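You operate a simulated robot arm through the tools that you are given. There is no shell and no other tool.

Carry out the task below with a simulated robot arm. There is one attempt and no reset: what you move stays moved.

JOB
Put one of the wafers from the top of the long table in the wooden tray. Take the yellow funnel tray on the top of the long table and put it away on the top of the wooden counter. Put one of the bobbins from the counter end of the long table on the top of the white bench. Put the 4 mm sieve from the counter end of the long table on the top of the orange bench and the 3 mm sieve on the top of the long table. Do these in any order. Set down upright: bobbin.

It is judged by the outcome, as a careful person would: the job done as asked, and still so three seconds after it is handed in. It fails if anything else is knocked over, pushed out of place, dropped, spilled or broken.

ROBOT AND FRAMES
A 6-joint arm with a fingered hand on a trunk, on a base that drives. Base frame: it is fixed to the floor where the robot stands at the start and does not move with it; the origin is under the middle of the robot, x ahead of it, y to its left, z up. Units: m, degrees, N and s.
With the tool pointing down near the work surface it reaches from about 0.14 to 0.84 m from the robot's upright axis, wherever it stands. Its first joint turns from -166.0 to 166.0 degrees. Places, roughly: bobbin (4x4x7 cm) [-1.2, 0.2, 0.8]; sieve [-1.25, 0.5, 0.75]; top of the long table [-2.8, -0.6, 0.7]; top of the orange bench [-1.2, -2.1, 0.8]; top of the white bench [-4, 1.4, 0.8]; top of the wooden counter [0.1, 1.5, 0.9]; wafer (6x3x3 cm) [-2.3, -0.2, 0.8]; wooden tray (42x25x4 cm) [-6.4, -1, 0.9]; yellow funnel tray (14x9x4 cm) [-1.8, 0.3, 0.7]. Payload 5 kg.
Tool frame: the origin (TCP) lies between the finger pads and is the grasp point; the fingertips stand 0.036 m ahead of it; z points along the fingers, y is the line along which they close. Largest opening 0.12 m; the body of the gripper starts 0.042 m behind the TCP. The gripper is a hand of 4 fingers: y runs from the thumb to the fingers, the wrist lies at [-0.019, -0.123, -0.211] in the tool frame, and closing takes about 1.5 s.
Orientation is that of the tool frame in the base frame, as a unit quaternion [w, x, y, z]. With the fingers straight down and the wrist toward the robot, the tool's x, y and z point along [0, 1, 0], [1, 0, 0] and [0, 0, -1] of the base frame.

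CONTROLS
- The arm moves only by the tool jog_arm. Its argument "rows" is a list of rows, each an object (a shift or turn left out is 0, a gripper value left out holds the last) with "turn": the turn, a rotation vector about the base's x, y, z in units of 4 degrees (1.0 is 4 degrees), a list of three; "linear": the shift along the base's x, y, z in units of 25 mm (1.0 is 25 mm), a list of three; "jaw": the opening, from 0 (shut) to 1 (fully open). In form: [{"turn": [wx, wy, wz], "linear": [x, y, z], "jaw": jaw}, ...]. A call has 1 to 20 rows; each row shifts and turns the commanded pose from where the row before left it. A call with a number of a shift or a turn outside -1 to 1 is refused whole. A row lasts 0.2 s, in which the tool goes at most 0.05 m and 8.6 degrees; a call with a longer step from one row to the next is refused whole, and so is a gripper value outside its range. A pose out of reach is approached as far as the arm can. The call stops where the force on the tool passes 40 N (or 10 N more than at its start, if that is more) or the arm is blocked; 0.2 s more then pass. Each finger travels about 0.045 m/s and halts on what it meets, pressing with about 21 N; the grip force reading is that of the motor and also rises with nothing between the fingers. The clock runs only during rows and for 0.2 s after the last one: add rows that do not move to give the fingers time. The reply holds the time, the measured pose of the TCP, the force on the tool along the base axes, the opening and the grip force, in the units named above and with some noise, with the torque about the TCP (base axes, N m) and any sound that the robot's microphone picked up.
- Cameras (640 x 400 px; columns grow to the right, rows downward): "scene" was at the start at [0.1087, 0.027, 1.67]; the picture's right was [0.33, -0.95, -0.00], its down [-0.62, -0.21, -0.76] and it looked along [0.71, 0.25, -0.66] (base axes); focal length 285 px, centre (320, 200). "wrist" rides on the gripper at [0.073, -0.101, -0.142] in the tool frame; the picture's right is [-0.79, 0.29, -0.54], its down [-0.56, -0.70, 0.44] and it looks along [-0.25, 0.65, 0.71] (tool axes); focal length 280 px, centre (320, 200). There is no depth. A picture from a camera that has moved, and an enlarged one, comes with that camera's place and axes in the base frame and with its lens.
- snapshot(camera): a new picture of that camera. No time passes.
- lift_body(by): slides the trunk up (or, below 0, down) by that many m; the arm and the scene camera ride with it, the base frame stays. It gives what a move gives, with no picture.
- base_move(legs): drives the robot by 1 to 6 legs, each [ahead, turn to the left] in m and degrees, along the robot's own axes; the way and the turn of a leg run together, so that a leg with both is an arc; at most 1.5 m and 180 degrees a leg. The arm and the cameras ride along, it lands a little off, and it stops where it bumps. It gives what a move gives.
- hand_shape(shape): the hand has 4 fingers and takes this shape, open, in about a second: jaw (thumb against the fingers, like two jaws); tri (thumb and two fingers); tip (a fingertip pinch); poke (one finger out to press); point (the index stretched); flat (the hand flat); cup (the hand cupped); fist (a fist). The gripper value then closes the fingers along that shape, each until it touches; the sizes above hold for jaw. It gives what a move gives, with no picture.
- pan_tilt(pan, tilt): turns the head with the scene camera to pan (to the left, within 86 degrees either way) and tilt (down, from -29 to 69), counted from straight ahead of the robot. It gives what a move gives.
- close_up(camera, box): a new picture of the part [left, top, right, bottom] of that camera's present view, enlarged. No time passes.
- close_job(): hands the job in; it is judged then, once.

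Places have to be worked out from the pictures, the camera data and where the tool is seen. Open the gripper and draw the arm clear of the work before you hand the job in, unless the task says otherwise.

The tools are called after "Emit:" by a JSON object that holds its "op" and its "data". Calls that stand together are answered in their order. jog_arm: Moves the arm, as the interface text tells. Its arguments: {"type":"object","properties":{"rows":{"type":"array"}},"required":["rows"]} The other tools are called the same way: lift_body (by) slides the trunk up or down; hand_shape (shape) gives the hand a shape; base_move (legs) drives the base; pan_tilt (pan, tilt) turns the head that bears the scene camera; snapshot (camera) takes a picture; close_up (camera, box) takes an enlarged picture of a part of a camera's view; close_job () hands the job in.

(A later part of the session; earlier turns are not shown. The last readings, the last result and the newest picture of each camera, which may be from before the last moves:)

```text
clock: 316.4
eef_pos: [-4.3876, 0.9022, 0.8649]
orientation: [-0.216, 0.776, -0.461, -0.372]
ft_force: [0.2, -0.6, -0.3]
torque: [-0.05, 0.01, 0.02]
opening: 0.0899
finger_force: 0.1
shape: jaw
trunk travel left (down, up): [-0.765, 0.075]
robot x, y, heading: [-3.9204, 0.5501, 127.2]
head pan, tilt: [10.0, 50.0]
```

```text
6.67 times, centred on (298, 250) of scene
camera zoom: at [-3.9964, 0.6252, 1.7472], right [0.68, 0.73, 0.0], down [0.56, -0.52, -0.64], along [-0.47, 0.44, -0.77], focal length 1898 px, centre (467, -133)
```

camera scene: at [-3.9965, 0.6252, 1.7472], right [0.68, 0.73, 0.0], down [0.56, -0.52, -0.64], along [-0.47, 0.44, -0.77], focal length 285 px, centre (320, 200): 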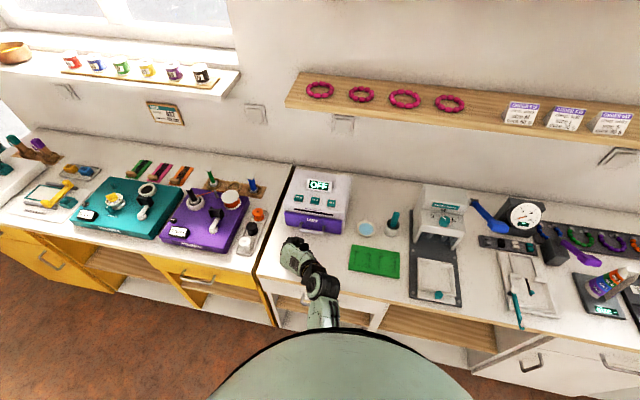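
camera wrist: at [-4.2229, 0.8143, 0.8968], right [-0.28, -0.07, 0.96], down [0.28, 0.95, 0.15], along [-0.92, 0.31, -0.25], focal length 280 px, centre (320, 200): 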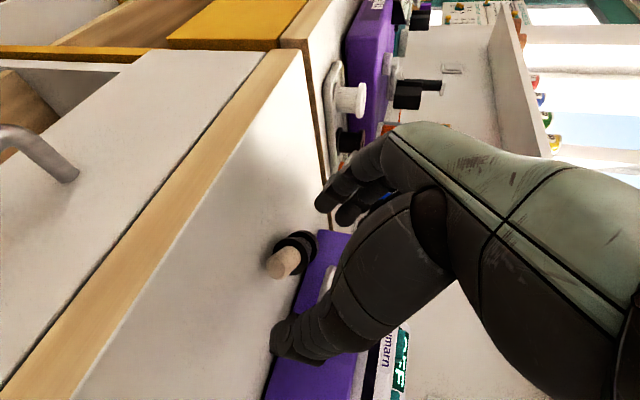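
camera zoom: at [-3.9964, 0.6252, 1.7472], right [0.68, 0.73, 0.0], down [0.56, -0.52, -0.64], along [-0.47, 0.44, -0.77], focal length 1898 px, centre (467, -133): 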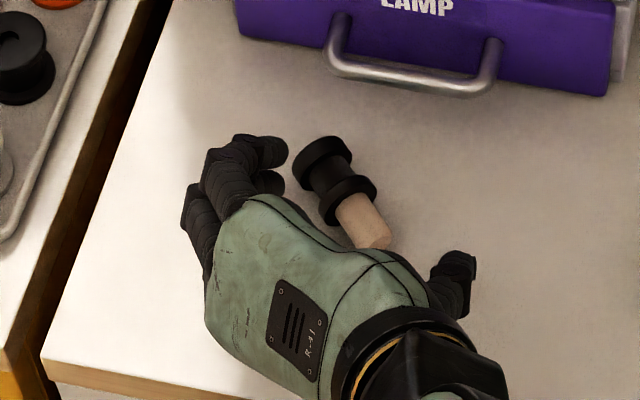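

It tipped again, lying with the cap pointing away. The outer fingers of the jaw shape seem to drag it on release. I'll back the hand off along its own axis and look at the finer "tip" pinch shape instead.

Emit:
{"op": "jog_arm", "data": {"rows": [{"linear": [0.377, -0.678, 0.632]}, {"linear": [0.377, -0.678, 0.632]}, {"linear": [0.377, -0.678, 0.632]}, {"linear": [0.377, -0.678, 0.632]}, {"linear": [0, 0, 1]}, {"linear": [0, 0, 1]}, {"linear": [0, 0, 1]}, {"linear": [0, 0, 1]}]}}

Emit:
{"op": "hand_shape", "data": {"shape": "tip"}}

Emit:
{"op": "snapshot", "data": {"camera": "wrist"}}

Emit:
{"op": "snapshot", "data": {"camera": "scene"}}

```text
clock: 318.2
eef_pos: [-4.3495, 0.8327, 1.0277]
orientation: [-0.216, 0.777, -0.461, -0.371]
ft_force: [-0.1, 0.2, -1.4]
torque: [0.0, -0.01, 0.0]
opening: 0.0901
finger_force: 0.0
shape: jaw
trunk travel left (down, up): [-0.765, 0.075]
robot x, y, heading: [-3.9219, 0.549, 127.0]
head pan, tilt: [10.0, 50.0]
```

```text
clock: 319.1
eef_pos: [-4.3506, 0.8349, 1.0289]
orientation: [-0.216, 0.776, -0.461, -0.371]
ft_force: [0.3, 0.0, 0.3]
torque: [-0.02, 0.05, 0.03]
opening: 0.1199
finger_force: 0.0
shape: tip
trunk travel left (down, up): [-0.765, 0.075]
robot x, y, heading: [-3.9196, 0.5518, 127.1]
head pan, tilt: [10.0, 50.0]
```

```text
taken
camera wrist: at [-4.1867, 0.7471, 1.0607], right [-0.28, -0.07, 0.96], down [0.28, 0.95, 0.15], along [-0.92, 0.31, -0.25], focal length 280 px, centre (320, 200)
```

wrist: 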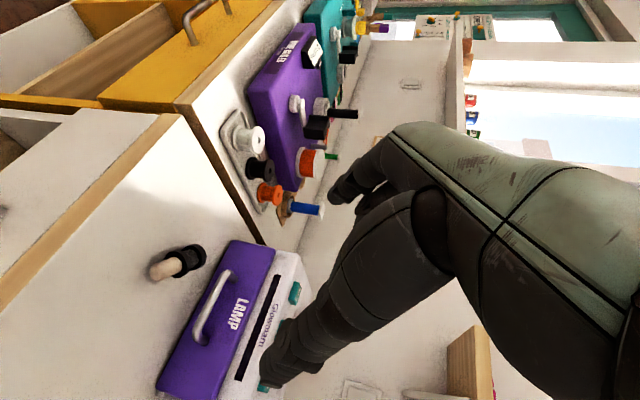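

```text
taken
camera scene: at [-3.9965, 0.625, 1.7472], right [0.68, 0.73, 0.0], down [0.56, -0.52, -0.64], along [-0.47, 0.44, -0.77], focal length 285 px, centre (320, 200)
```

scene: 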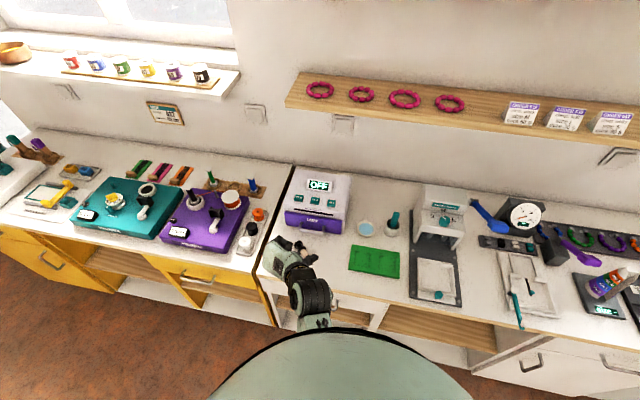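

I'll close the tip pinch to a small opening in the air and look at how the digits meet.

Emit:
{"op": "jog_arm", "data": {"rows": [{"jaw": 0.25}, {"jaw": 0.25}, {"jaw": 0.25}, {"jaw": 0.25}, {"jaw": 0.25}, {"jaw": 0.25}, {"jaw": 0.25}, {"jaw": 0.25}]}}

Emit:
{"op": "close_up", "data": {"camera": "wrist", "box": [220, 160, 412, 280]}}

Emit:
{"op": "close_up", "data": {"camera": "scene", "box": [250, 220, 346, 280]}}

```text
clock: 320.9
eef_pos: [-4.3503, 0.8354, 1.0286]
orientation: [-0.217, 0.776, -0.46, -0.372]
ft_force: [-0.3, 0.3, 0.7]
torque: [-0.01, -0.02, 0.0]
opening: 0.0305
finger_force: 0.0
shape: tip
trunk travel left (down, up): [-0.765, 0.075]
robot x, y, heading: [-3.917, 0.5513, 127.0]
head pan, tilt: [10.0, 50.0]
```

```text
3.33 times, centred on (316, 220) of wrist
camera zoom: at [-4.1867, 0.7471, 1.0609], right [-0.28, -0.07, 0.96], down [0.28, 0.95, 0.15], along [-0.92, 0.31, -0.25], focal length 935 px, centre (333, 133)
```

zoom: 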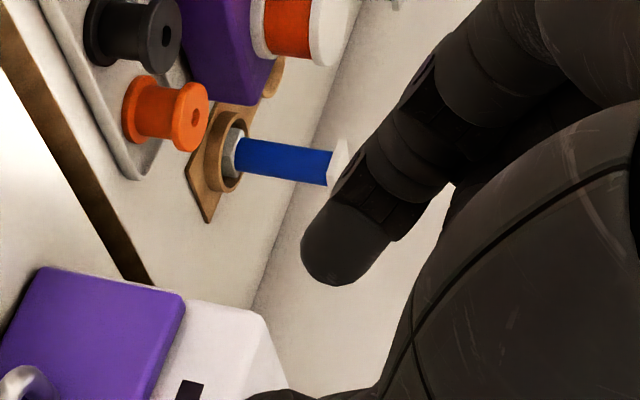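

```text
6.67 times, centred on (298, 250) of scene
camera zoom: at [-3.9964, 0.6251, 1.7472], right [0.68, 0.73, 0.0], down [0.56, -0.52, -0.64], along [-0.47, 0.44, -0.77], focal length 1898 px, centre (467, -133)
```

zoom: 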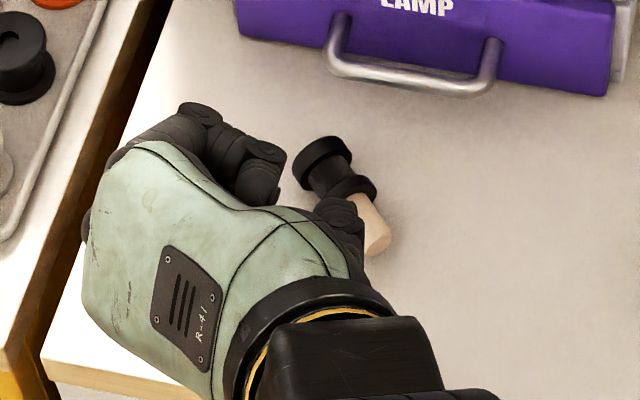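

Only the thumb and index extend in this shape. I'll close fully to locate the pinch point with both cameras.

Emit:
{"op": "jog_arm", "data": {"rows": [{"jaw": 0.0}, {"jaw": 0.0}, {"jaw": 0.0}, {"jaw": 0.0}, {"jaw": 0.0}]}}

Emit:
{"op": "close_up", "data": {"camera": "wrist", "box": [220, 160, 412, 280]}}

Emit:
{"op": "close_up", "data": {"camera": "scene", "box": [250, 220, 346, 280]}}

```text
clock: 322.1
eef_pos: [-4.351, 0.8364, 1.0282]
orientation: [-0.217, 0.776, -0.461, -0.372]
ft_force: [0.1, -0.5, 0.5]
torque: [0.0, 0.02, 0.02]
opening: 0.0001
finger_force: 21.0
shape: tip
trunk travel left (down, up): [-0.765, 0.075]
robot x, y, heading: [-3.9218, 0.5518, 126.8]
head pan, tilt: [10.0, 50.0]
```

```text
3.33 times, centred on (316, 220) of wrist
camera zoom: at [-4.1867, 0.7471, 1.0609], right [-0.28, -0.07, 0.96], down [0.28, 0.95, 0.15], along [-0.92, 0.31, -0.25], focal length 935 px, centre (333, 133)
```

zoom: 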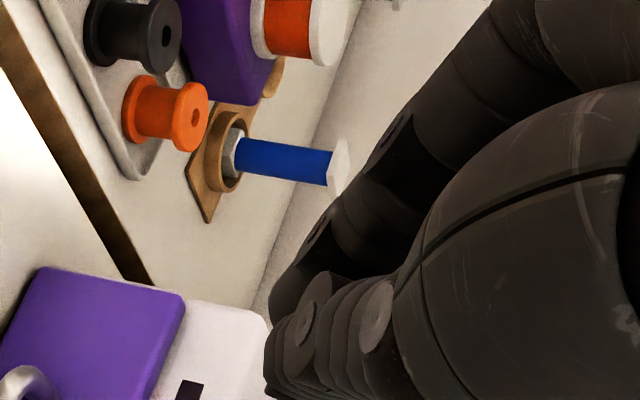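

```text
6.67 times, centred on (298, 250) of scene
camera zoom: at [-3.9964, 0.6251, 1.7472], right [0.68, 0.73, 0.0], down [0.56, -0.52, -0.64], along [-0.47, 0.44, -0.77], focal length 1898 px, centre (467, -133)
```

zoom: 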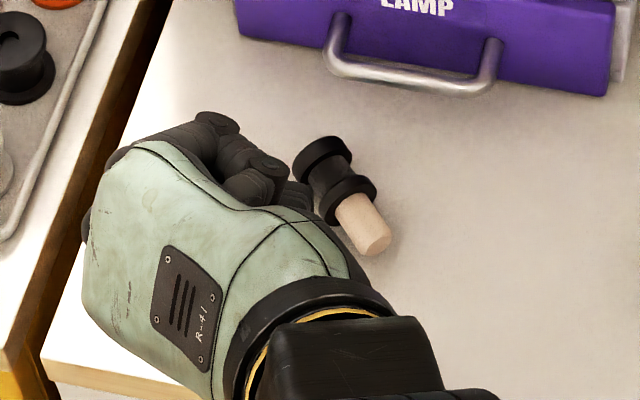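

The pinch point of the tip shape lies on the same TCP line. The bobbin now lies with its cap pointing at about 169°. I'll return to vertical and yaw to line up with it again, then test the opposite pitch direction in the air.

Emit:
{"op": "jog_arm", "data": {"rows": [{"linear": [0, 0, 0.6], "turn": [-0.883, -0.469, 0], "jaw": 0.5}, {"linear": [0, 0, 0.6], "turn": [-0.883, -0.469, 0]}, {"linear": [0, 0, 0.6], "turn": [-0.883, -0.469, 0]}, {"linear": [0, 0, 0.6], "turn": [-0.883, -0.469, 0]}, {"turn": [-0.883, -0.469, 0]}, {"turn": [-0.883, -0.469, 0]}, {"turn": [-0.883, -0.469, 0]}, {"turn": [-0.883, -0.469, 0]}, {"turn": [-0.883, -0.469, 0]}, {"turn": [-0.883, -0.469, 0]}, {"turn": [-0.883, -0.469, 0]}, {"turn": [-0.883, -0.469, 0]}, {"turn": [-0.66, -0.35, 0]}, {"turn": [0, 0, -1]}, {"turn": [0, 0, -1]}, {"turn": [0, 0, -1]}, {"turn": [0, 0, -1]}, {"turn": [0, 0, -1]}, {"turn": [0, 0, -1]}, {"turn": [0, 0, -1]}]}}

Emit:
{"op": "jog_arm", "data": {"rows": [{"turn": [0, 0, -1]}, {"turn": [0, 0, -1]}, {"turn": [0, 0, -1]}, {"turn": [0, 0, -1]}, {"turn": [0, 0, -1]}, {"turn": [0, 0, -1]}, {"turn": [0, 0, -1]}, {"turn": [0, 0, -1]}, {"turn": [0, 0, -1]}, {"turn": [0, 0, -1]}, {"turn": [0, 0, -1]}, {"turn": [0, 0, -1]}, {"turn": [0, 0, -1]}, {"turn": [0, 0, -1]}, {"turn": [0, 0, -1]}, {"turn": [0, 0, -1]}, {"turn": [0, 0, -1]}, {"turn": [0, 0, -1]}, {"turn": [0, 0, -1]}, {"turn": [0, 0, -1]}]}}

Emit:
{"op": "snapshot", "data": {"camera": "wrist"}}

```text
clock: 326.3
eef_pos: [-4.3495, 0.8341, 1.0882]
orientation: [0.006, 0.708, -0.706, -0.005]
ft_force: [0.5, 0.0, -0.1]
torque: [-0.04, 0.01, 0.0]
opening: 0.0597
finger_force: 0.0
shape: tip
trunk travel left (down, up): [-0.765, 0.075]
robot x, y, heading: [-3.9196, 0.5504, 126.9]
head pan, tilt: [10.0, 50.0]
```

```text
clock: 330.5
eef_pos: [-4.3493, 0.8357, 1.0881]
orientation: [-0.001, -0.089, 0.996, 0.008]
ft_force: [0.4, -1.1, 0.2]
torque: [0.01, 0.01, 0.02]
opening: 0.0597
finger_force: 0.1
shape: tip
trunk travel left (down, up): [-0.765, 0.075]
robot x, y, heading: [-3.9239, 0.5481, 126.8]
head pan, tilt: [10.0, 50.0]
```

```text
taken
camera wrist: at [-4.4034, 0.7204, 1.2283], right [0.73, 0.41, 0.55], down [0.67, -0.58, -0.45], along [0.13, 0.7, -0.7], focal length 280 px, centre (320, 200)
```

wrist: 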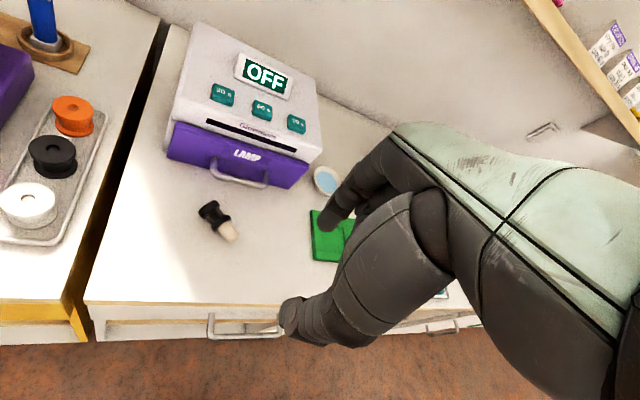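

I can see the lying bobbin clearly now; I'll zoom in to compute its pose.

Emit:
{"op": "close_up", "data": {"camera": "wrist", "box": [180, 190, 260, 240]}}

Emit:
{"op": "close_up", "data": {"camera": "scene", "box": [258, 220, 338, 270]}}

```text
8.00 times, centred on (220, 215) of wrist
camera zoom: at [-4.4034, 0.7204, 1.2283], right [0.73, 0.41, 0.55], down [0.67, -0.58, -0.45], along [0.13, 0.7, -0.7], focal length 2243 px, centre (1120, 80)
```

zoom: 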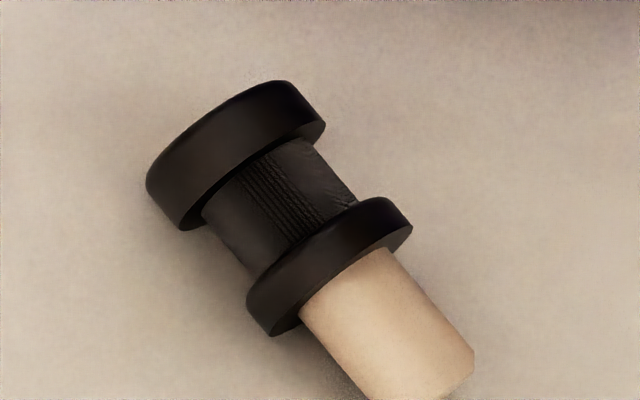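

```text
8.00 times, centred on (298, 245) of scene
camera zoom: at [-3.9968, 0.6251, 1.7472], right [0.68, 0.73, 0.0], down [0.56, -0.52, -0.64], along [-0.47, 0.44, -0.77], focal length 2278 px, centre (496, -160)
```

zoom: 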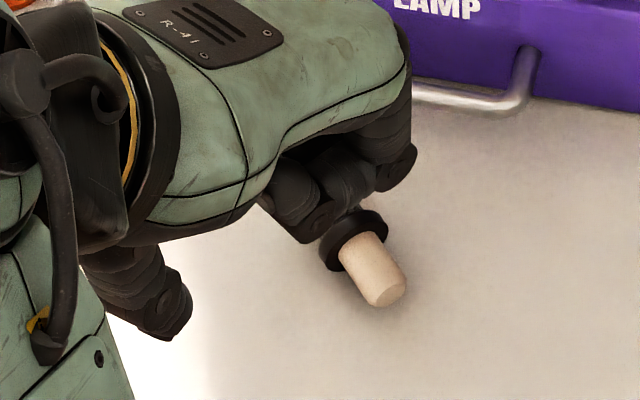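

The cap points at about 172° with the foot end near (-4.404, 0.941). I'll yaw to 82° and test pitching the hand toward the left (about its closing axis) in free air.

Emit:
{"op": "jog_arm", "data": {"rows": [{"linear": [0, 0.4, 0], "turn": [0, 0, -1]}, {"linear": [0, 0.4, 0], "turn": [0, 0, -1]}, {"linear": [0, 0.4, 0], "turn": [0, 0, -1]}, {"linear": [0, 0.4, 0], "turn": [0, 0, -1]}, {"turn": [0, 0, -0.5]}, {"turn": [0.139, 0.99, 0]}, {"turn": [0.139, 0.99, 0]}, {"turn": [0.139, 0.99, 0]}, {"turn": [0.139, 0.99, 0]}, {"turn": [0.139, 0.99, 0]}, {"turn": [0.139, 0.99, 0]}, {"turn": [0.139, 0.99, 0]}, {"turn": [0.139, 0.99, 0]}, {"turn": [0.139, 0.99, 0]}, {"turn": [0.139, 0.99, 0]}, {"turn": [0.139, 0.99, 0]}, {"turn": [0.139, 0.99, 0]}, {"turn": [0.139, 0.99, 0]}, {"turn": [0.139, 0.99, 0]}, {"turn": [0.139, 0.99, 0]}]}}

Emit:
{"op": "snapshot", "data": {"camera": "scene"}}

Emit:
{"op": "snapshot", "data": {"camera": "wrist"}}

```text
clock: 334.7
eef_pos: [-4.3603, 0.8839, 1.0866]
orientation: [-0.503, 0.062, 0.861, 0.043]
ft_force: [-0.1, 0.3, -0.6]
torque: [-0.02, 0.02, 0.01]
opening: 0.0599
finger_force: 0.0
shape: tip
out of reach, approached as far as the arm can: row 5
trunk travel left (down, up): [-0.765, 0.075]
robot x, y, heading: [-3.925, 0.5483, 127.0]
head pan, tilt: [10.0, 50.0]
```

```text
taken
camera scene: at [-4.0036, 0.6328, 1.7458], right [0.68, 0.73, 0.0], down [0.56, -0.52, -0.64], along [-0.47, 0.43, -0.77], focal length 285 px, centre (320, 200)
```

scene: 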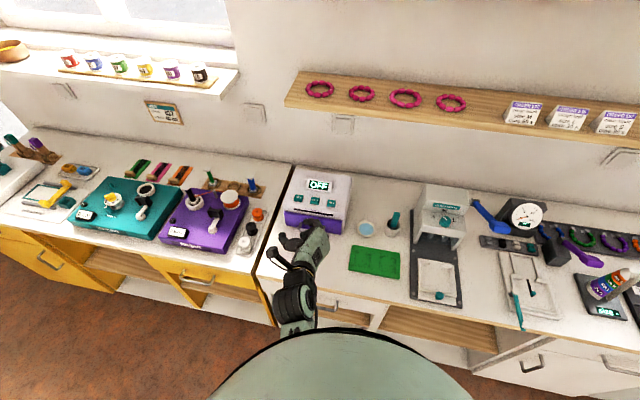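

```text
taken
camera wrist: at [-4.2876, 0.7697, 1.2184], right [0.89, 0.16, -0.42], down [-0.21, -0.67, -0.71], along [-0.39, 0.73, -0.56], focal length 280 px, centre (320, 200)
```

wrist: 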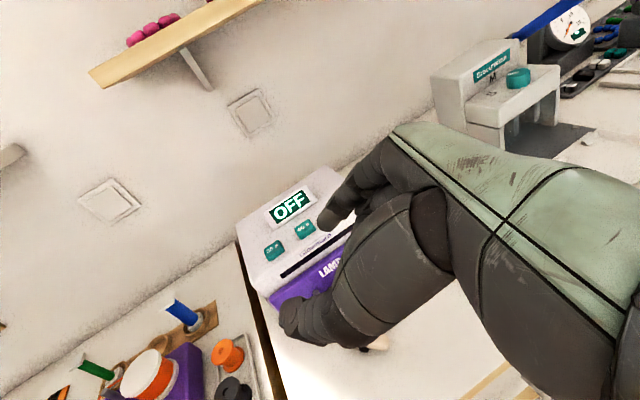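

The leftward pitch is reachable. Now I'll test the opposite tilt (needed to grasp the lying bobbin) in the air by pitching back through vertical.

Emit:
{"op": "jog_arm", "data": {"rows": [{"turn": [-0.139, -0.99, 0]}, {"turn": [-0.139, -0.99, 0]}, {"turn": [-0.139, -0.99, 0]}, {"turn": [-0.139, -0.99, 0]}, {"turn": [-0.139, -0.99, 0]}, {"turn": [-0.139, -0.99, 0]}, {"turn": [-0.139, -0.99, 0]}, {"turn": [-0.139, -0.99, 0]}, {"turn": [-0.139, -0.99, 0]}, {"turn": [-0.139, -0.99, 0]}, {"turn": [-0.139, -0.99, 0]}, {"turn": [-0.139, -0.99, 0]}, {"turn": [-0.139, -0.99, 0]}, {"turn": [-0.139, -0.99, 0]}, {"turn": [-0.139, -0.99, 0]}]}}

Emit:
{"op": "jog_arm", "data": {"rows": [{"linear": [-0.5, 0, 0], "turn": [-0.139, -0.99, 0]}, {"linear": [-0.5, 0, 0], "turn": [-0.139, -0.99, 0]}, {"linear": [-0.5, 0, 0], "turn": [-0.139, -0.99, 0]}, {"linear": [-0.5, 0, 0], "turn": [-0.139, -0.99, 0]}, {"turn": [-0.139, -0.99, 0]}, {"turn": [-0.139, -0.99, 0]}, {"turn": [-0.139, -0.99, 0]}, {"turn": [-0.139, -0.99, 0]}, {"turn": [-0.139, -0.99, 0]}, {"turn": [-0.139, -0.99, 0]}]}}

Emit:
{"op": "snapshot", "data": {"camera": "scene"}}

Emit:
{"op": "snapshot", "data": {"camera": "wrist"}}

```text
clock: 337.9
eef_pos: [-4.3502, 0.8764, 1.0831]
orientation: [0.001, 0.067, 0.998, 0.008]
ft_force: [0.1, 0.5, -1.1]
torque: [0.05, -0.02, 0.0]
opening: 0.0595
finger_force: 0.1
shape: tip
trunk travel left (down, up): [-0.765, 0.075]
robot x, y, heading: [-3.9197, 0.5527, 127.1]
head pan, tilt: [10.0, 50.0]
```

```text
clock: 340.1
eef_pos: [-4.4226, 0.9351, 1.0129]
orientation: [0.342, 0.061, 0.937, -0.017]
ft_force: [-0.8, 0.3, 0.3]
torque: [-0.01, -0.01, 0.0]
opening: 0.0595
finger_force: 0.0
shape: tip
out of reach, approached as far as the arm can: row 1, 2, 3, 4, 5, 6, 7, 8, 9, 10
trunk travel left (down, up): [-0.765, 0.075]
robot x, y, heading: [-3.9205, 0.5528, 126.9]
head pan, tilt: [10.0, 50.0]
```

```text
taken
camera scene: at [-3.9976, 0.6254, 1.7471], right [0.68, 0.73, 0.0], down [0.56, -0.52, -0.64], along [-0.47, 0.44, -0.77], focal length 285 px, centre (320, 200)
```

scene: 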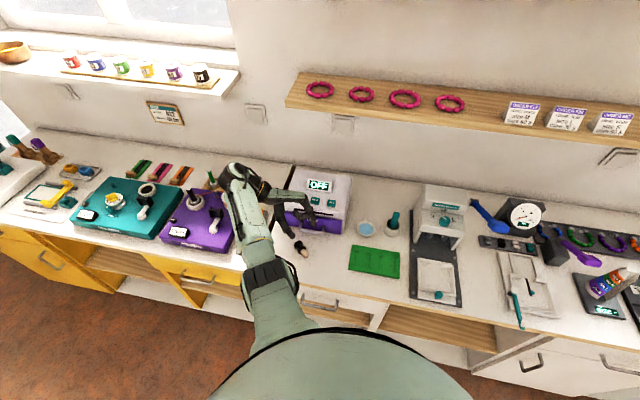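

```text
taken
camera wrist: at [-4.5817, 0.8527, 1.0743], right [0.29, 0.25, 0.93], down [0.62, -0.78, 0.02], along [0.73, 0.57, -0.38], focal length 280 px, centre (320, 200)
```

wrist: 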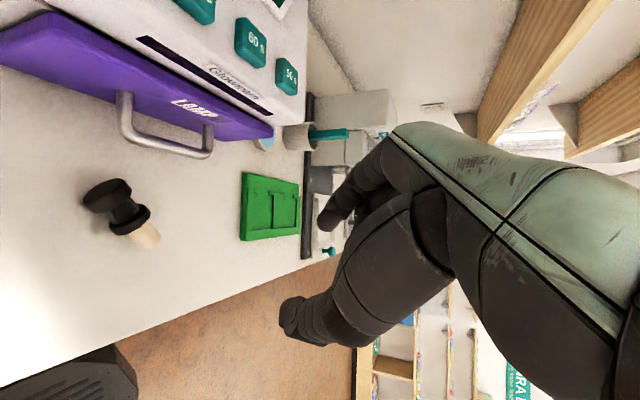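

Tilting works but only near the edge of the arm's range from here. A better stance is about 0.6 m further left, where the needed poses are simple rolls of the default pose. I'll bring the hand back to its default pose first.

Emit:
{"op": "jog_arm", "data": {"rows": [{"linear": [0.3, -0.5, 0.5], "turn": [0.139, 0.99, 0]}, {"linear": [0.3, -0.5, 0.5], "turn": [0.139, 0.99, 0]}, {"linear": [0.3, -0.5, 0.5], "turn": [0.139, 0.99, 0]}, {"linear": [0.3, -0.5, 0.5], "turn": [0.139, 0.99, 0]}, {"linear": [0.3, -0.5, 0.3], "turn": [0.139, 0.99, 0]}, {"linear": [0.3, -0.5, 0.3], "turn": [0.139, 0.99, 0]}, {"linear": [0.3, -0.5, 0.3], "turn": [0.139, 0.99, 0]}, {"linear": [0.3, -0.5, 0], "turn": [0.139, 0.99, 0]}, {"linear": [0.3, -0.5, 0], "turn": [0.139, 0.99, 0]}, {"turn": [0.139, 0.99, 0]}, {"turn": [0, 0, 1]}, {"turn": [0, 0, 1]}, {"turn": [0, 0, 1]}, {"turn": [0, 0, 1]}, {"turn": [0, 0, 1]}, {"turn": [0, 0, 1]}, {"turn": [0, 0, 1]}, {"turn": [0, 0, 1]}, {"turn": [0, 0, 1]}, {"turn": [0, 0, 1]}]}}

Emit:
{"op": "snapshot", "data": {"camera": "scene"}}

```text
clock: 344.3
eef_pos: [-4.3732, 0.8613, 1.0441]
orientation: [-0.002, -0.278, 0.96, 0.008]
ft_force: [-0.5, 0.5, -0.8]
torque: [-0.05, -0.01, -0.02]
opening: 0.0599
finger_force: 0.1
shape: tip
out of reach, approached as far as the arm can: row 1, 2, 3, 4, 5, 6
trunk travel left (down, up): [-0.765, 0.075]
robot x, y, heading: [-3.9213, 0.5474, 127.3]
head pan, tilt: [10.0, 50.0]
```

```text
taken
camera scene: at [-3.9962, 0.6252, 1.7472], right [0.68, 0.73, 0.0], down [0.56, -0.52, -0.64], along [-0.47, 0.44, -0.77], focal length 285 px, centre (320, 200)
```

scene: 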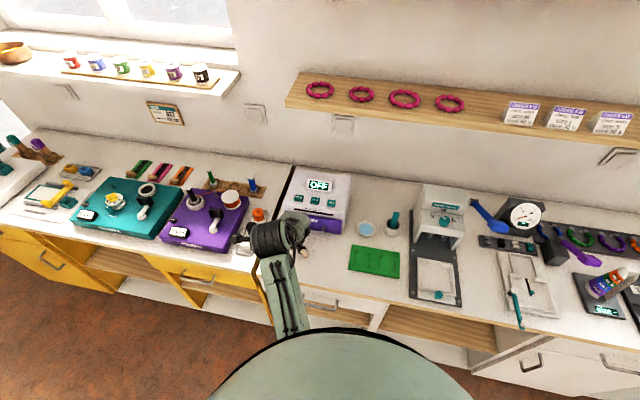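

I'll retract a bit and shift the base left along the bench.

Emit:
{"op": "jog_arm", "data": {"rows": [{"linear": [0.83, -0.6, 0.6]}, {"linear": [0.83, -0.6, 0.6]}, {"linear": [0.83, -0.6, 0.6]}, {"linear": [0.83, -0.6, 0.6]}]}}

Emit:
{"op": "base_move", "data": {"legs": [[0, 90], [0.58, 0], [0, -90], [0.14, 0]]}}

Emit:
{"op": "pan_tilt", "data": {"pan": -25, "tilt": 50}}

Emit:
{"op": "snapshot", "data": {"camera": "scene"}}

Emit:
{"op": "snapshot", "data": {"camera": "wrist"}}

```text
clock: 345.3
eef_pos: [-4.2883, 0.7996, 1.1062]
orientation: [-0.002, -0.277, 0.961, 0.008]
ft_force: [0.8, -0.4, -0.6]
torque: [0.0, 0.03, -0.04]
opening: 0.0597
finger_force: 0.0
shape: tip
trunk travel left (down, up): [-0.765, 0.075]
robot x, y, heading: [-3.9197, 0.5491, 127.3]
head pan, tilt: [10.0, 50.0]
```

```text
clock: 359.0
eef_pos: [-4.824, 0.5773, 1.1068]
orientation: [-0.002, -0.263, 0.965, 0.007]
ft_force: [0.5, 0.1, -1.0]
torque: [0.01, 0.0, -0.01]
opening: 0.0599
finger_force: 0.0
shape: tip
trunk travel left (down, up): [-0.765, 0.075]
robot x, y, heading: [-4.4673, 0.3141, 125.2]
head pan, tilt: [10.0, 50.0]
```

```text
clock: 360.0
eef_pos: [-4.824, 0.5775, 1.1052]
orientation: [-0.002, -0.263, 0.965, 0.007]
ft_force: [0.2, 0.1, -1.2]
torque: [0.01, 0.01, -0.02]
opening: 0.0596
finger_force: 0.0
shape: tip
trunk travel left (down, up): [-0.765, 0.075]
robot x, y, heading: [-4.4645, 0.3162, 125.4]
head pan, tilt: [-25.0, 50.0]
```

```text
taken
camera scene: at [-4.4961, 0.4139, 1.7473], right [0.98, 0.18, 0.0], down [0.14, -0.75, -0.64], along [-0.12, 0.63, -0.77], focal length 285 px, centre (320, 200)
```

scene: 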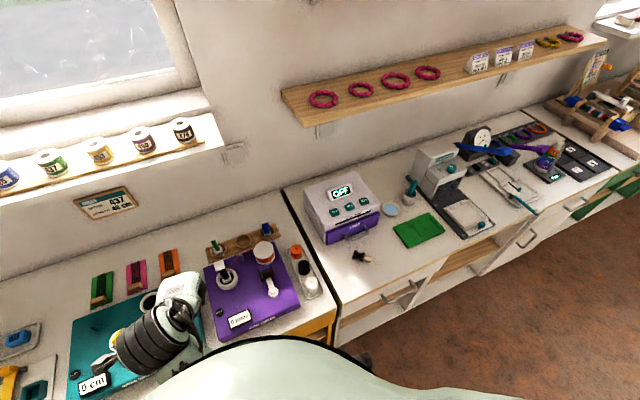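

```text
taken
camera wrist: at [-4.8346, 0.4512, 1.2462], right [0.54, 0.64, 0.55], down [0.83, -0.31, -0.45], along [-0.12, 0.7, -0.7], focal length 280 px, centre (320, 200)
```

wrist: 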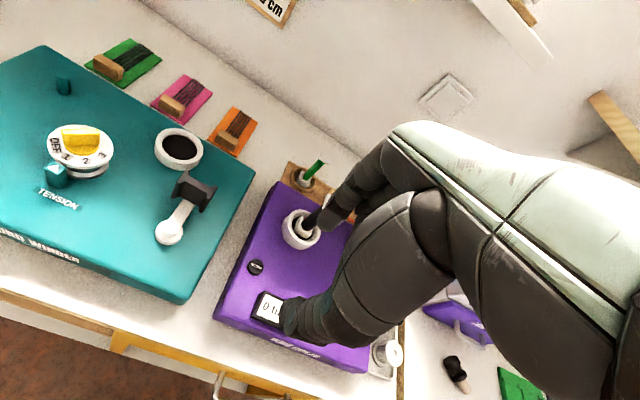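

I can see the bobbin from this stance. I'll zoom in to refine its pose.

Emit:
{"op": "close_up", "data": {"camera": "scene", "box": [330, 235, 394, 275]}}

```text
10.00 times, centred on (362, 255) of scene
camera zoom: at [-4.4961, 0.4139, 1.7473], right [0.98, 0.18, 0.0], down [0.14, -0.75, -0.64], along [-0.12, 0.63, -0.77], focal length 2847 px, centre (-100, -350)
```

zoom: 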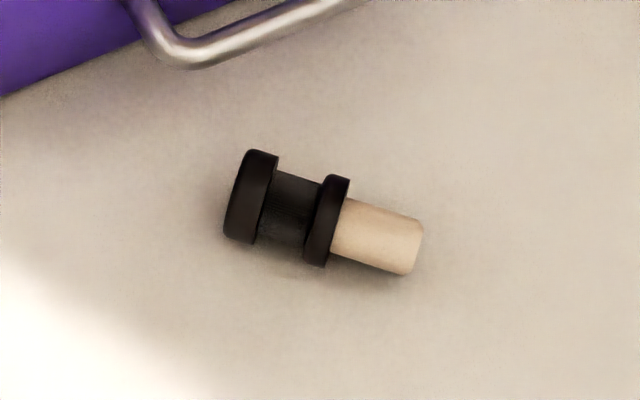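

The bobbin's foot end is at (-4.406, 0.937). Because the lamp handle is close, I'll first pinch it by the foot and drag it a few centimetres toward the front. I'll move the hand over the foot, aligned across it.

Emit:
{"op": "jog_arm", "data": {"rows": [{"linear": [0.903, 0.802, 0], "turn": [0, 0, -0.522]}, {"linear": [0.903, 0.802, 0], "turn": [0, 0, -0.522]}, {"linear": [0.903, 0.802, 0], "turn": [0, 0, -0.522]}, {"linear": [0.903, 0.802, 0], "turn": [0, 0, -0.522]}, {"linear": [0.903, 0.802, 0], "turn": [0, 0, -0.522]}, {"linear": [0.903, 0.802, 0], "turn": [0, 0, -0.522]}, {"linear": [0.903, 0.802, 0], "turn": [0, 0, -0.522]}, {"linear": [0.903, 0.802, 0], "turn": [0, 0, -0.522]}, {"linear": [0.903, 0.802, 0], "turn": [0, 0, -0.522]}, {"linear": [0.903, 0.802, 0], "turn": [0, 0, -0.522]}, {"linear": [0.903, 0.802, 0], "turn": [0, 0, -0.522]}, {"linear": [0.903, 0.802, 0], "turn": [0, 0, -0.522]}, {"linear": [0.903, 0.802, 0], "turn": [0, 0, -0.522]}, {"linear": [0.903, 0.802, 0], "turn": [0, 0, -0.522]}, {"linear": [0.903, 0.802, 0], "turn": [0, 0, -0.522]}, {"linear": [0.903, 0.802, 0], "turn": [0, 0, -0.522]}, {"linear": [0.903, 0.802, 0], "turn": [0, 0, -0.522]}, {"linear": [0.903, 0.802, 0], "turn": [0, 0, -0.522]}]}}

Emit:
{"op": "snapshot", "data": {"camera": "wrist"}}

Emit:
{"op": "snapshot", "data": {"camera": "scene"}}

```text
clock: 363.8
eef_pos: [-4.4219, 0.9421, 1.101]
orientation: [-0.001, 0.063, 0.998, 0.007]
ft_force: [0.9, -0.5, -1.3]
torque: [-0.03, -0.04, -0.02]
opening: 0.0597
finger_force: 0.0
shape: tip
out of reach, approached as far as the arm can: row 2, 4
trunk travel left (down, up): [-0.765, 0.075]
robot x, y, heading: [-4.4632, 0.3143, 125.3]
head pan, tilt: [-25.0, 50.0]
```

```text
taken
camera wrist: at [-4.5063, 0.85, 1.242], right [0.82, 0.18, 0.55], down [0.47, -0.76, -0.45], along [0.33, 0.63, -0.71], focal length 280 px, centre (320, 200)
```

wrist: 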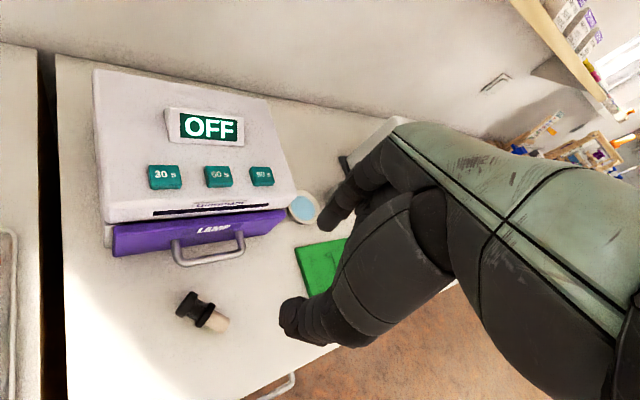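

```text
taken
camera scene: at [-4.4952, 0.4158, 1.7472], right [0.98, 0.18, 0.0], down [0.14, -0.75, -0.64], along [-0.12, 0.63, -0.77], focal length 285 px, centre (320, 200)
```

scene: 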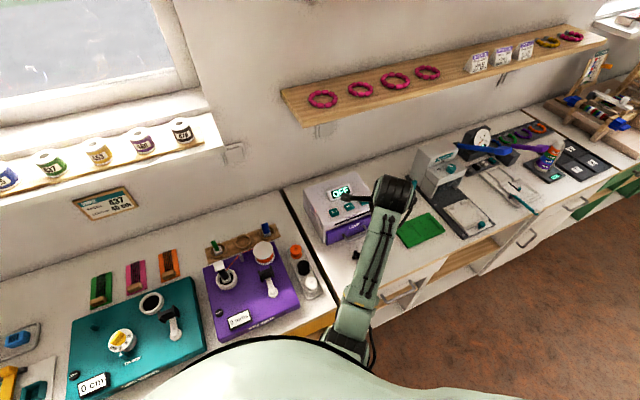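

I'm aligned over the foot. I'll descend partway and check the lateral centring.

Emit:
{"op": "jog_arm", "data": {"rows": [{"linear": [0.18, -0.15, -1], "jaw": 0.45}, {"linear": [0, 0, -1]}, {"linear": [0, 0, -1]}, {"linear": [0, 0, -1]}, {"linear": [0, 0, -1]}, {"linear": [0, 0, -1]}, {"linear": [0, 0, -1]}, {"linear": [0, 0, -1]}, {}]}}

Emit:
{"op": "snapshot", "data": {"camera": "wrist"}}

```text
clock: 365.8
eef_pos: [-4.4182, 0.9398, 0.9004]
orientation: [0.0, 0.061, 0.998, 0.008]
ft_force: [0.8, 0.5, -0.2]
torque: [-0.05, -0.01, -0.02]
opening: 0.0547
finger_force: 0.2
shape: tip
trunk travel left (down, up): [-0.765, 0.075]
robot x, y, heading: [-4.464, 0.3135, 125.3]
head pan, tilt: [-25.0, 50.0]
```

```text
taken
camera wrist: at [-4.503, 0.8469, 1.0408], right [0.82, 0.18, 0.55], down [0.47, -0.76, -0.45], along [0.33, 0.63, -0.7], focal length 280 px, centre (320, 200)
```

wrist: 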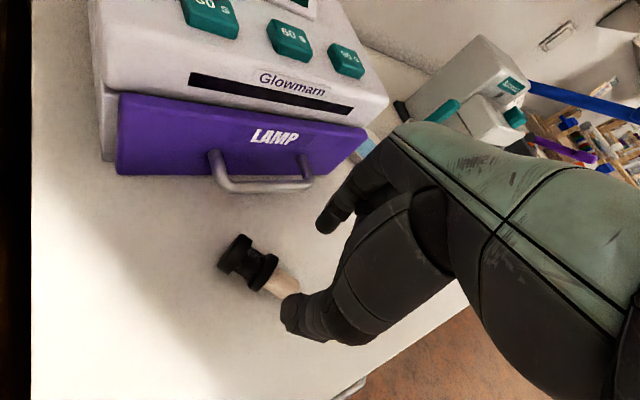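

The foot is where predicted. I'll descend to pinch height.

Emit:
{"op": "jog_arm", "data": {"rows": [{"linear": [0, 0, -1]}, {"linear": [0, 0, -0.8]}, {"linear": [0, 0, -0.4]}, {"linear": [0, 0, -0.2]}, {}]}}

Emit:
{"op": "snapshot", "data": {"camera": "wrist"}}

```text
clock: 367.0
eef_pos: [-4.4188, 0.9399, 0.8423]
orientation: [0.001, 0.061, 0.998, 0.008]
ft_force: [0.7, -0.4, -0.4]
torque: [-0.01, -0.01, 0.03]
opening: 0.0547
finger_force: 0.0
shape: tip
trunk travel left (down, up): [-0.765, 0.075]
robot x, y, heading: [-4.4613, 0.3139, 125.3]
head pan, tilt: [-25.0, 50.0]
```

```text
taken
camera wrist: at [-4.5034, 0.8465, 0.9811], right [0.82, 0.18, 0.55], down [0.47, -0.76, -0.45], along [0.33, 0.63, -0.7], focal length 280 px, centre (320, 200)
```

wrist: 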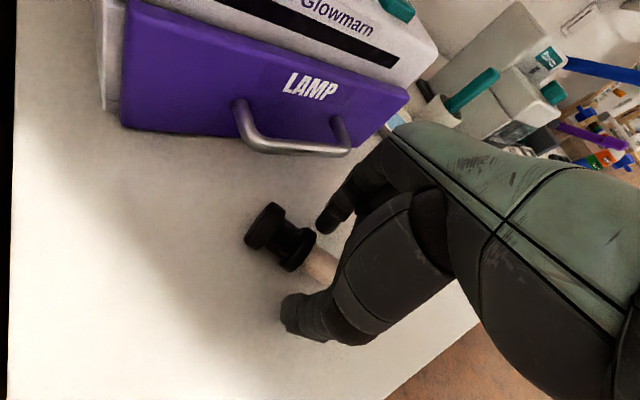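

The foot is between thumb and index, clear of the handle. I'll pinch it.

Emit:
{"op": "jog_arm", "data": {"rows": [{"jaw": 0}, {"jaw": 0}, {"jaw": 0}, {"jaw": 0}, {"jaw": 0}, {"jaw": 0}]}}

Emit:
{"op": "snapshot", "data": {"camera": "wrist"}}

```text
clock: 368.4
eef_pos: [-4.4176, 0.94, 0.8407]
orientation: [0.001, 0.062, 0.998, 0.006]
ft_force: [-0.9, -1.0, 0.4]
torque: [0.0, 0.01, -0.02]
opening: 0.0154
finger_force: 21.2
shape: tip
trunk travel left (down, up): [-0.765, 0.075]
robot x, y, heading: [-4.4614, 0.3138, 125.4]
head pan, tilt: [-25.0, 50.0]
```

```text
taken
camera wrist: at [-4.5034, 0.8466, 0.9811], right [0.82, 0.18, 0.55], down [0.47, -0.76, -0.45], along [0.33, 0.63, -0.7], focal length 280 px, centre (320, 200)
```

wrist: 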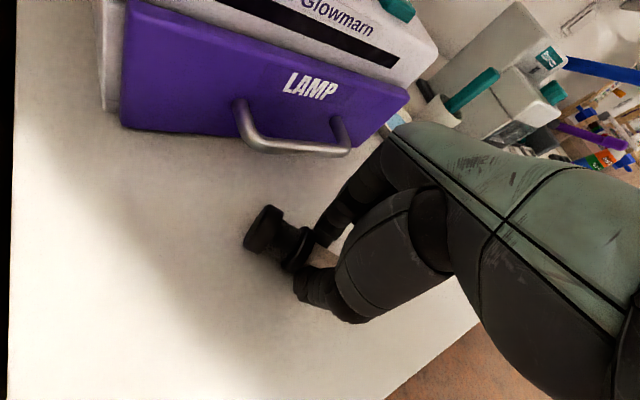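

The foot is pinched. I'll drag the bobbin about 5 cm toward the front and release it there.

Emit:
{"op": "jog_arm", "data": {"rows": [{"linear": [0, 0, 0.1]}, {"linear": [0.4, -0.56, 0]}, {"linear": [0.4, -0.56, 0]}, {"linear": [0.4, -0.56, 0]}, {"linear": [0, 0, -0.08]}, {}]}}

Emit:
{"op": "jog_arm", "data": {"rows": [{"jaw": 0.55}, {"jaw": 0.55}, {"jaw": 0.55}, {"jaw": 0.55}, {"jaw": 0.55}, {"linear": [0, 0, 0.5]}, {"linear": [0, 0, 1]}, {"linear": [0, 0, 1]}, {"linear": [0, 0, 1]}, {"linear": [0, 0, 1]}]}}

Emit:
{"op": "snapshot", "data": {"camera": "wrist"}}

Emit:
{"op": "close_up", "data": {"camera": "scene", "box": [310, 210, 438, 290]}}

```text
clock: 369.8
eef_pos: [-4.3871, 0.8972, 0.8413]
orientation: [0.001, 0.061, 0.998, 0.007]
ft_force: [0.3, 0.3, 0.3]
torque: [0.02, -0.06, 0.0]
opening: 0.0155
finger_force: 21.0
shape: tip
trunk travel left (down, up): [-0.765, 0.075]
robot x, y, heading: [-4.4634, 0.3154, 125.5]
head pan, tilt: [-25.0, 50.0]
```

```text
clock: 372.0
eef_pos: [-4.3875, 0.898, 0.9534]
orientation: [0.0, 0.063, 0.998, 0.007]
ft_force: [0.5, 0.3, 0.2]
torque: [-0.03, -0.02, 0.01]
opening: 0.0659
finger_force: 0.0
shape: tip
trunk travel left (down, up): [-0.765, 0.075]
robot x, y, heading: [-4.4611, 0.3144, 125.5]
head pan, tilt: [-25.0, 50.0]
```

```text
taken
camera wrist: at [-4.4727, 0.8042, 1.094], right [0.82, 0.18, 0.55], down [0.47, -0.76, -0.45], along [0.33, 0.63, -0.7], focal length 280 px, centre (320, 200)
```

wrist: 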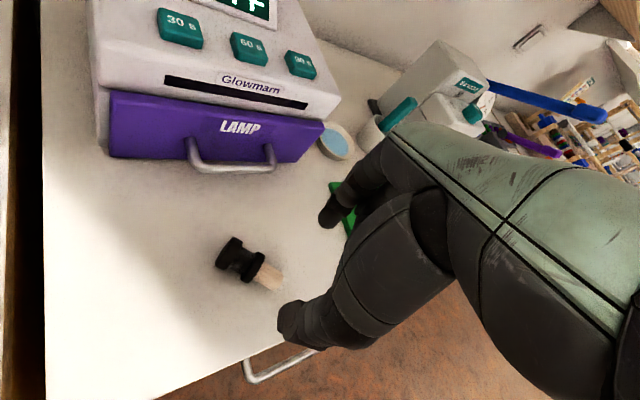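

```text
5.00 times, centred on (374, 250) of scene
camera zoom: at [-4.4962, 0.4145, 1.7472], right [0.98, 0.18, 0.0], down [0.14, -0.75, -0.64], along [-0.12, 0.63, -0.77], focal length 1423 px, centre (50, -50)
```

zoom: 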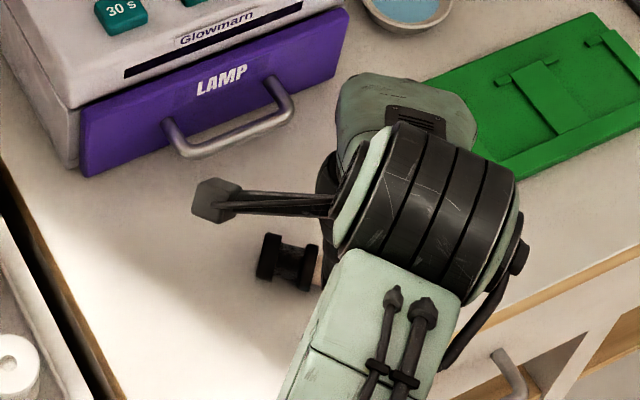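

The bobbin now lies clear of the lamp. I'll zoom to get its new pose.

Emit:
{"op": "close_up", "data": {"camera": "wrist", "box": [200, 225, 296, 300]}}

```text
5.33 times, centred on (248, 262) of wrist
camera zoom: at [-4.4727, 0.8042, 1.094], right [0.82, 0.18, 0.55], down [0.47, -0.76, -0.45], along [0.33, 0.63, -0.7], focal length 1495 px, centre (704, -133)
```

zoom: 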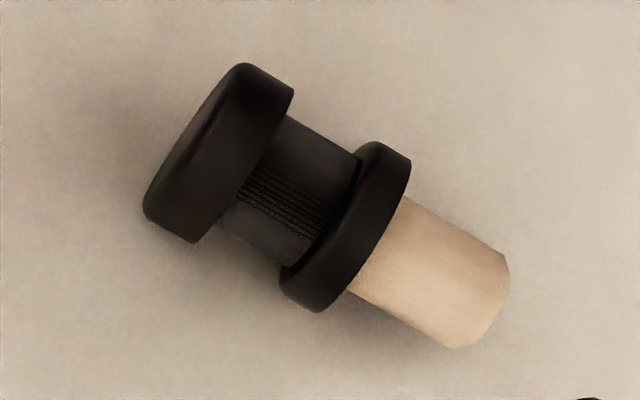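

The bobbin rolled back slightly and is now at foot (-4.367, 0.922), cap (-4.434, 0.927). I'll tilt the hand 40° toward the cap side above the groove.

Emit:
{"op": "jog_arm", "data": {"rows": [{"linear": [-0.178, 0.116, 0.19], "turn": [-0.087, -0.996, 0.05]}, {"linear": [-0.178, 0.116, 0.19], "turn": [-0.087, -0.996, 0.05]}, {"linear": [-0.178, 0.116, 0.19], "turn": [-0.087, -0.996, 0.05]}, {"linear": [-0.178, 0.116, 0.19], "turn": [-0.087, -0.996, 0.05]}, {"linear": [-0.178, 0.116, 0.19], "turn": [-0.087, -0.996, 0.05]}, {"linear": [-0.178, 0.116, 0.19], "turn": [-0.087, -0.996, 0.05]}, {"linear": [-0.178, 0.116, 0.19], "turn": [-0.087, -0.996, 0.05]}, {"linear": [-0.178, 0.116, 0.19], "turn": [-0.087, -0.996, 0.05]}, {"linear": [-0.178, 0.116, 0.19], "turn": [-0.087, -0.996, 0.05]}, {"linear": [-0.178, 0.116, 0.19], "turn": [-0.087, -0.996, 0.05]}, {}]}}

Emit:
{"op": "snapshot", "data": {"camera": "wrist"}}

Emit:
{"op": "snapshot", "data": {"camera": "scene"}}

```text
clock: 374.4
eef_pos: [-4.4328, 0.9265, 1.0026]
orientation: [0.342, 0.039, 0.939, -0.002]
ft_force: [-0.5, 0.5, -0.6]
torque: [-0.02, 0.01, 0.03]
opening: 0.0658
finger_force: 0.1
shape: tip
trunk travel left (down, up): [-0.765, 0.075]
robot x, y, heading: [-4.4652, 0.313, 125.3]
head pan, tilt: [-25.0, 50.0]
```

```text
taken
camera wrist: at [-4.5875, 0.8349, 1.0622], right [0.28, 0.25, 0.93], down [0.66, -0.75, 0.0], along [0.7, 0.61, -0.37], focal length 280 px, centre (320, 200)
```

wrist: 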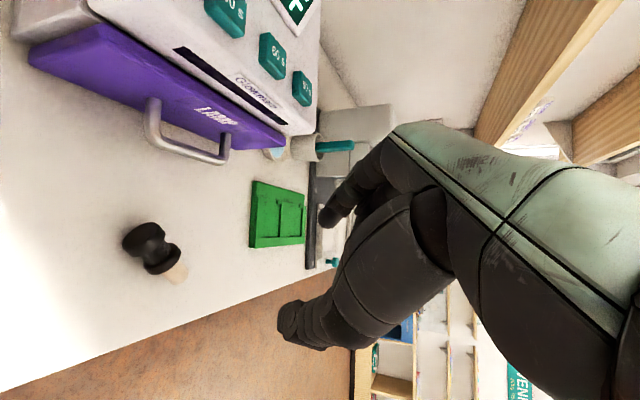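

```text
taken
camera scene: at [-4.496, 0.4145, 1.7472], right [0.98, 0.18, 0.0], down [0.14, -0.75, -0.64], along [-0.12, 0.63, -0.77], focal length 285 px, centre (320, 200)
```

scene: 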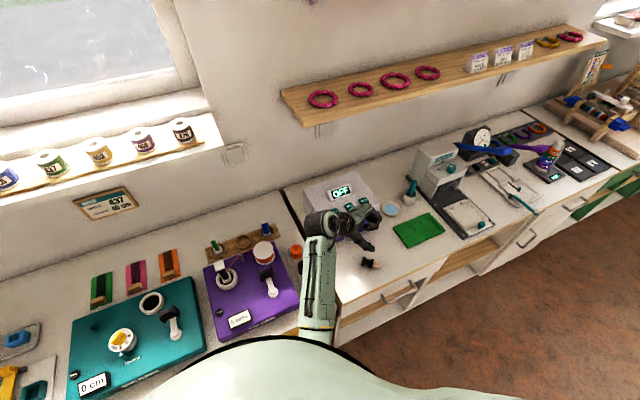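

The tilted pose is reached. I'll descend to z≈0.90 and check clearance to the lamp and alignment.

Emit:
{"op": "jog_arm", "data": {"rows": [{"linear": [0, 0, -1]}, {"linear": [0, 0, -1]}, {"linear": [0, 0, -1]}, {"linear": [0, 0, -1]}, {}]}}

Emit:
{"op": "snapshot", "data": {"camera": "wrist"}}

Emit:
{"op": "close_up", "data": {"camera": "scene", "box": [290, 190, 434, 280]}}

```text
clock: 375.6
eef_pos: [-4.4324, 0.9274, 0.9021]
orientation: [0.341, 0.039, 0.939, -0.002]
ft_force: [0.5, 0.2, 0.2]
torque: [-0.02, 0.01, 0.01]
opening: 0.0658
finger_force: 0.0
shape: tip
trunk travel left (down, up): [-0.765, 0.075]
robot x, y, heading: [-4.4623, 0.3146, 125.5]
head pan, tilt: [-25.0, 50.0]
```

```text
taken
camera wrist: at [-4.5884, 0.8364, 0.9615], right [0.28, 0.25, 0.93], down [0.66, -0.75, 0.0], along [0.7, 0.61, -0.37], focal length 280 px, centre (320, 200)
```

wrist: 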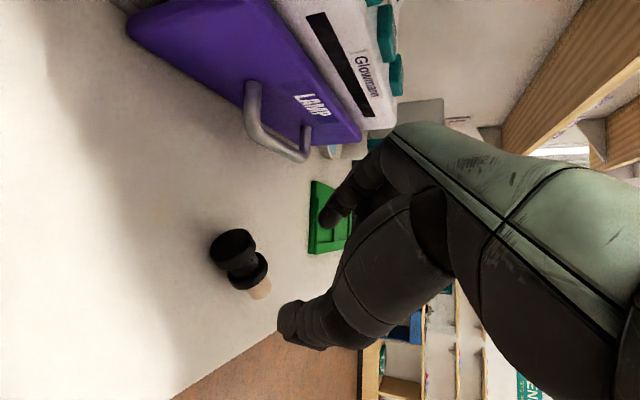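

```text
4.44 times, centred on (362, 235) of scene
camera zoom: at [-4.4963, 0.4144, 1.7472], right [0.98, 0.18, 0.0], down [0.14, -0.75, -0.64], along [-0.12, 0.63, -0.77], focal length 1265 px, centre (133, 44)
```

zoom: 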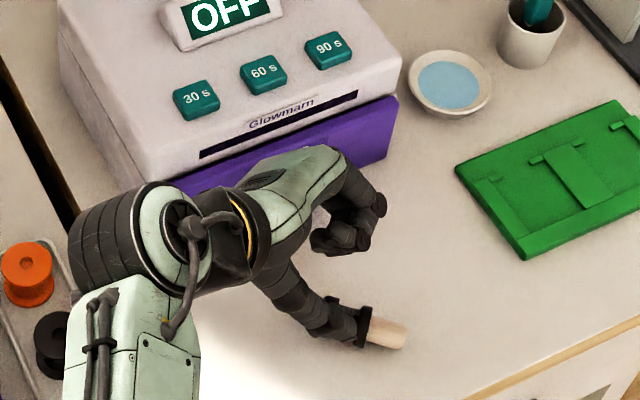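

Alignment matches the prediction (groove at 240, 258). I'll lower to grasp height.

Emit:
{"op": "jog_arm", "data": {"rows": [{"linear": [0, 0, -1]}, {"linear": [0, 0, -0.8]}, {"linear": [0, 0, -0.4]}, {"linear": [0, 0, -0.2]}, {}]}}

Emit:
{"op": "snapshot", "data": {"camera": "wrist"}}

```text
clock: 376.8
eef_pos: [-4.4336, 0.927, 0.8417]
orientation: [0.342, 0.039, 0.939, -0.001]
ft_force: [0.2, -0.9, -0.4]
torque: [0.0, 0.0, 0.0]
opening: 0.0658
finger_force: 0.1
shape: tip
trunk travel left (down, up): [-0.765, 0.075]
robot x, y, heading: [-4.4661, 0.316, 125.6]
head pan, tilt: [-25.0, 50.0]
```

```text
taken
camera wrist: at [-4.588, 0.8359, 0.9019], right [0.28, 0.25, 0.93], down [0.66, -0.75, 0.0], along [0.7, 0.61, -0.37], focal length 280 px, centre (320, 200)
```

wrist: 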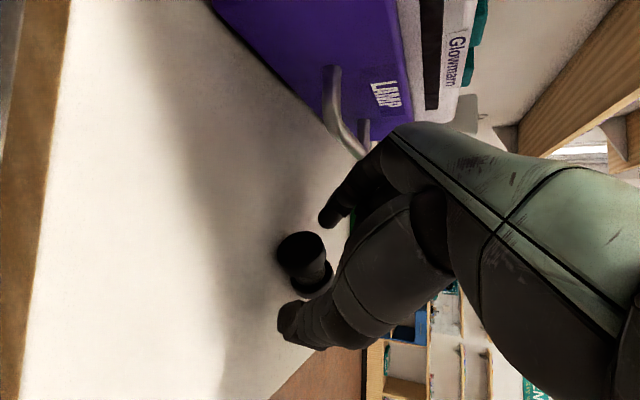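

The bobbin is between thumb and index. I'll lower about 5 mm more, checking for contact.

Emit:
{"op": "jog_arm", "data": {"rows": [{"linear": [0, 0, -0.1]}, {"linear": [0, 0, -0.12]}, {}]}}

```text
clock: 377.6
eef_pos: [-4.4332, 0.9272, 0.8364]
orientation: [0.343, 0.039, 0.939, -0.002]
ft_force: [-0.4, 0.3, -0.2]
torque: [0.03, 0.01, -0.02]
opening: 0.0659
finger_force: 0.0
shape: tip
trunk travel left (down, up): [-0.765, 0.075]
robot x, y, heading: [-4.462, 0.3119, 125.6]
head pan, tilt: [-25.0, 50.0]
```

No contact at z=0.836, so I'll close the pinch on the bobbin's groove region.

Emit:
{"op": "jog_arm", "data": {"rows": [{"jaw": 0}, {"jaw": 0}, {"jaw": 0}, {"jaw": 0}, {"jaw": 0}, {"jaw": 0}, {"jaw": 0}]}}

Emit:
{"op": "close_up", "data": {"camera": "wrist", "box": [220, 180, 412, 300]}}

Emit:
{"op": "close_up", "data": {"camera": "scene", "box": [310, 210, 438, 290]}}

```text
clock: 379.2
eef_pos: [-4.4329, 0.9265, 0.8362]
orientation: [0.341, 0.039, 0.939, -0.002]
ft_force: [-1.3, -1.1, 0.0]
torque: [-0.01, 0.03, 0.02]
opening: 0.0235
finger_force: 20.8
shape: tip
trunk travel left (down, up): [-0.765, 0.075]
robot x, y, heading: [-4.4663, 0.3122, 125.2]
head pan, tilt: [-25.0, 50.0]
```

```text
3.33 times, centred on (316, 240) of wrist
camera zoom: at [-4.5879, 0.8354, 0.896], right [0.28, 0.25, 0.93], down [0.66, -0.75, 0.0], along [0.7, 0.61, -0.37], focal length 935 px, centre (333, 67)
```

zoom: 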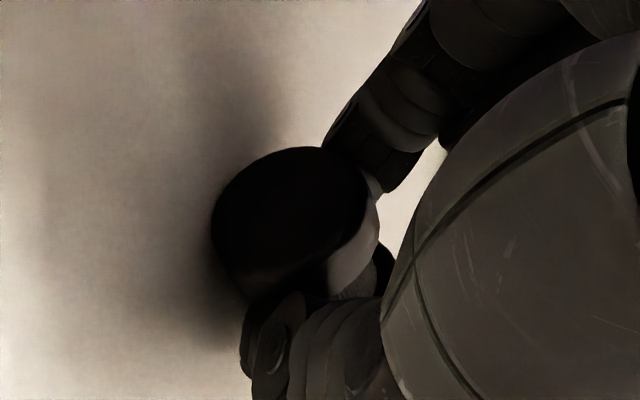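

```text
5.00 times, centred on (374, 250) of scene
camera zoom: at [-4.4963, 0.4147, 1.7472], right [0.98, 0.18, 0.0], down [0.14, -0.75, -0.64], along [-0.12, 0.63, -0.77], focal length 1423 px, centre (50, -50)
```

zoom: 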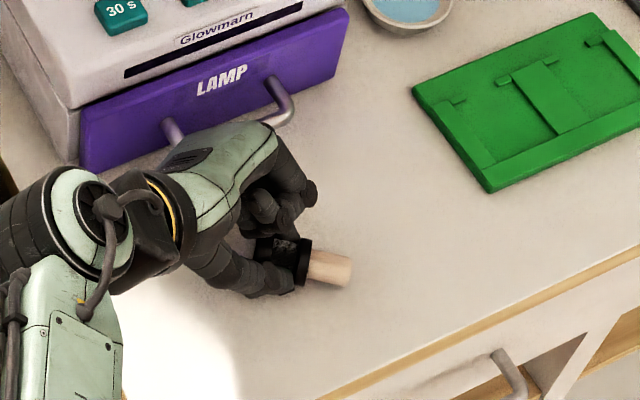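

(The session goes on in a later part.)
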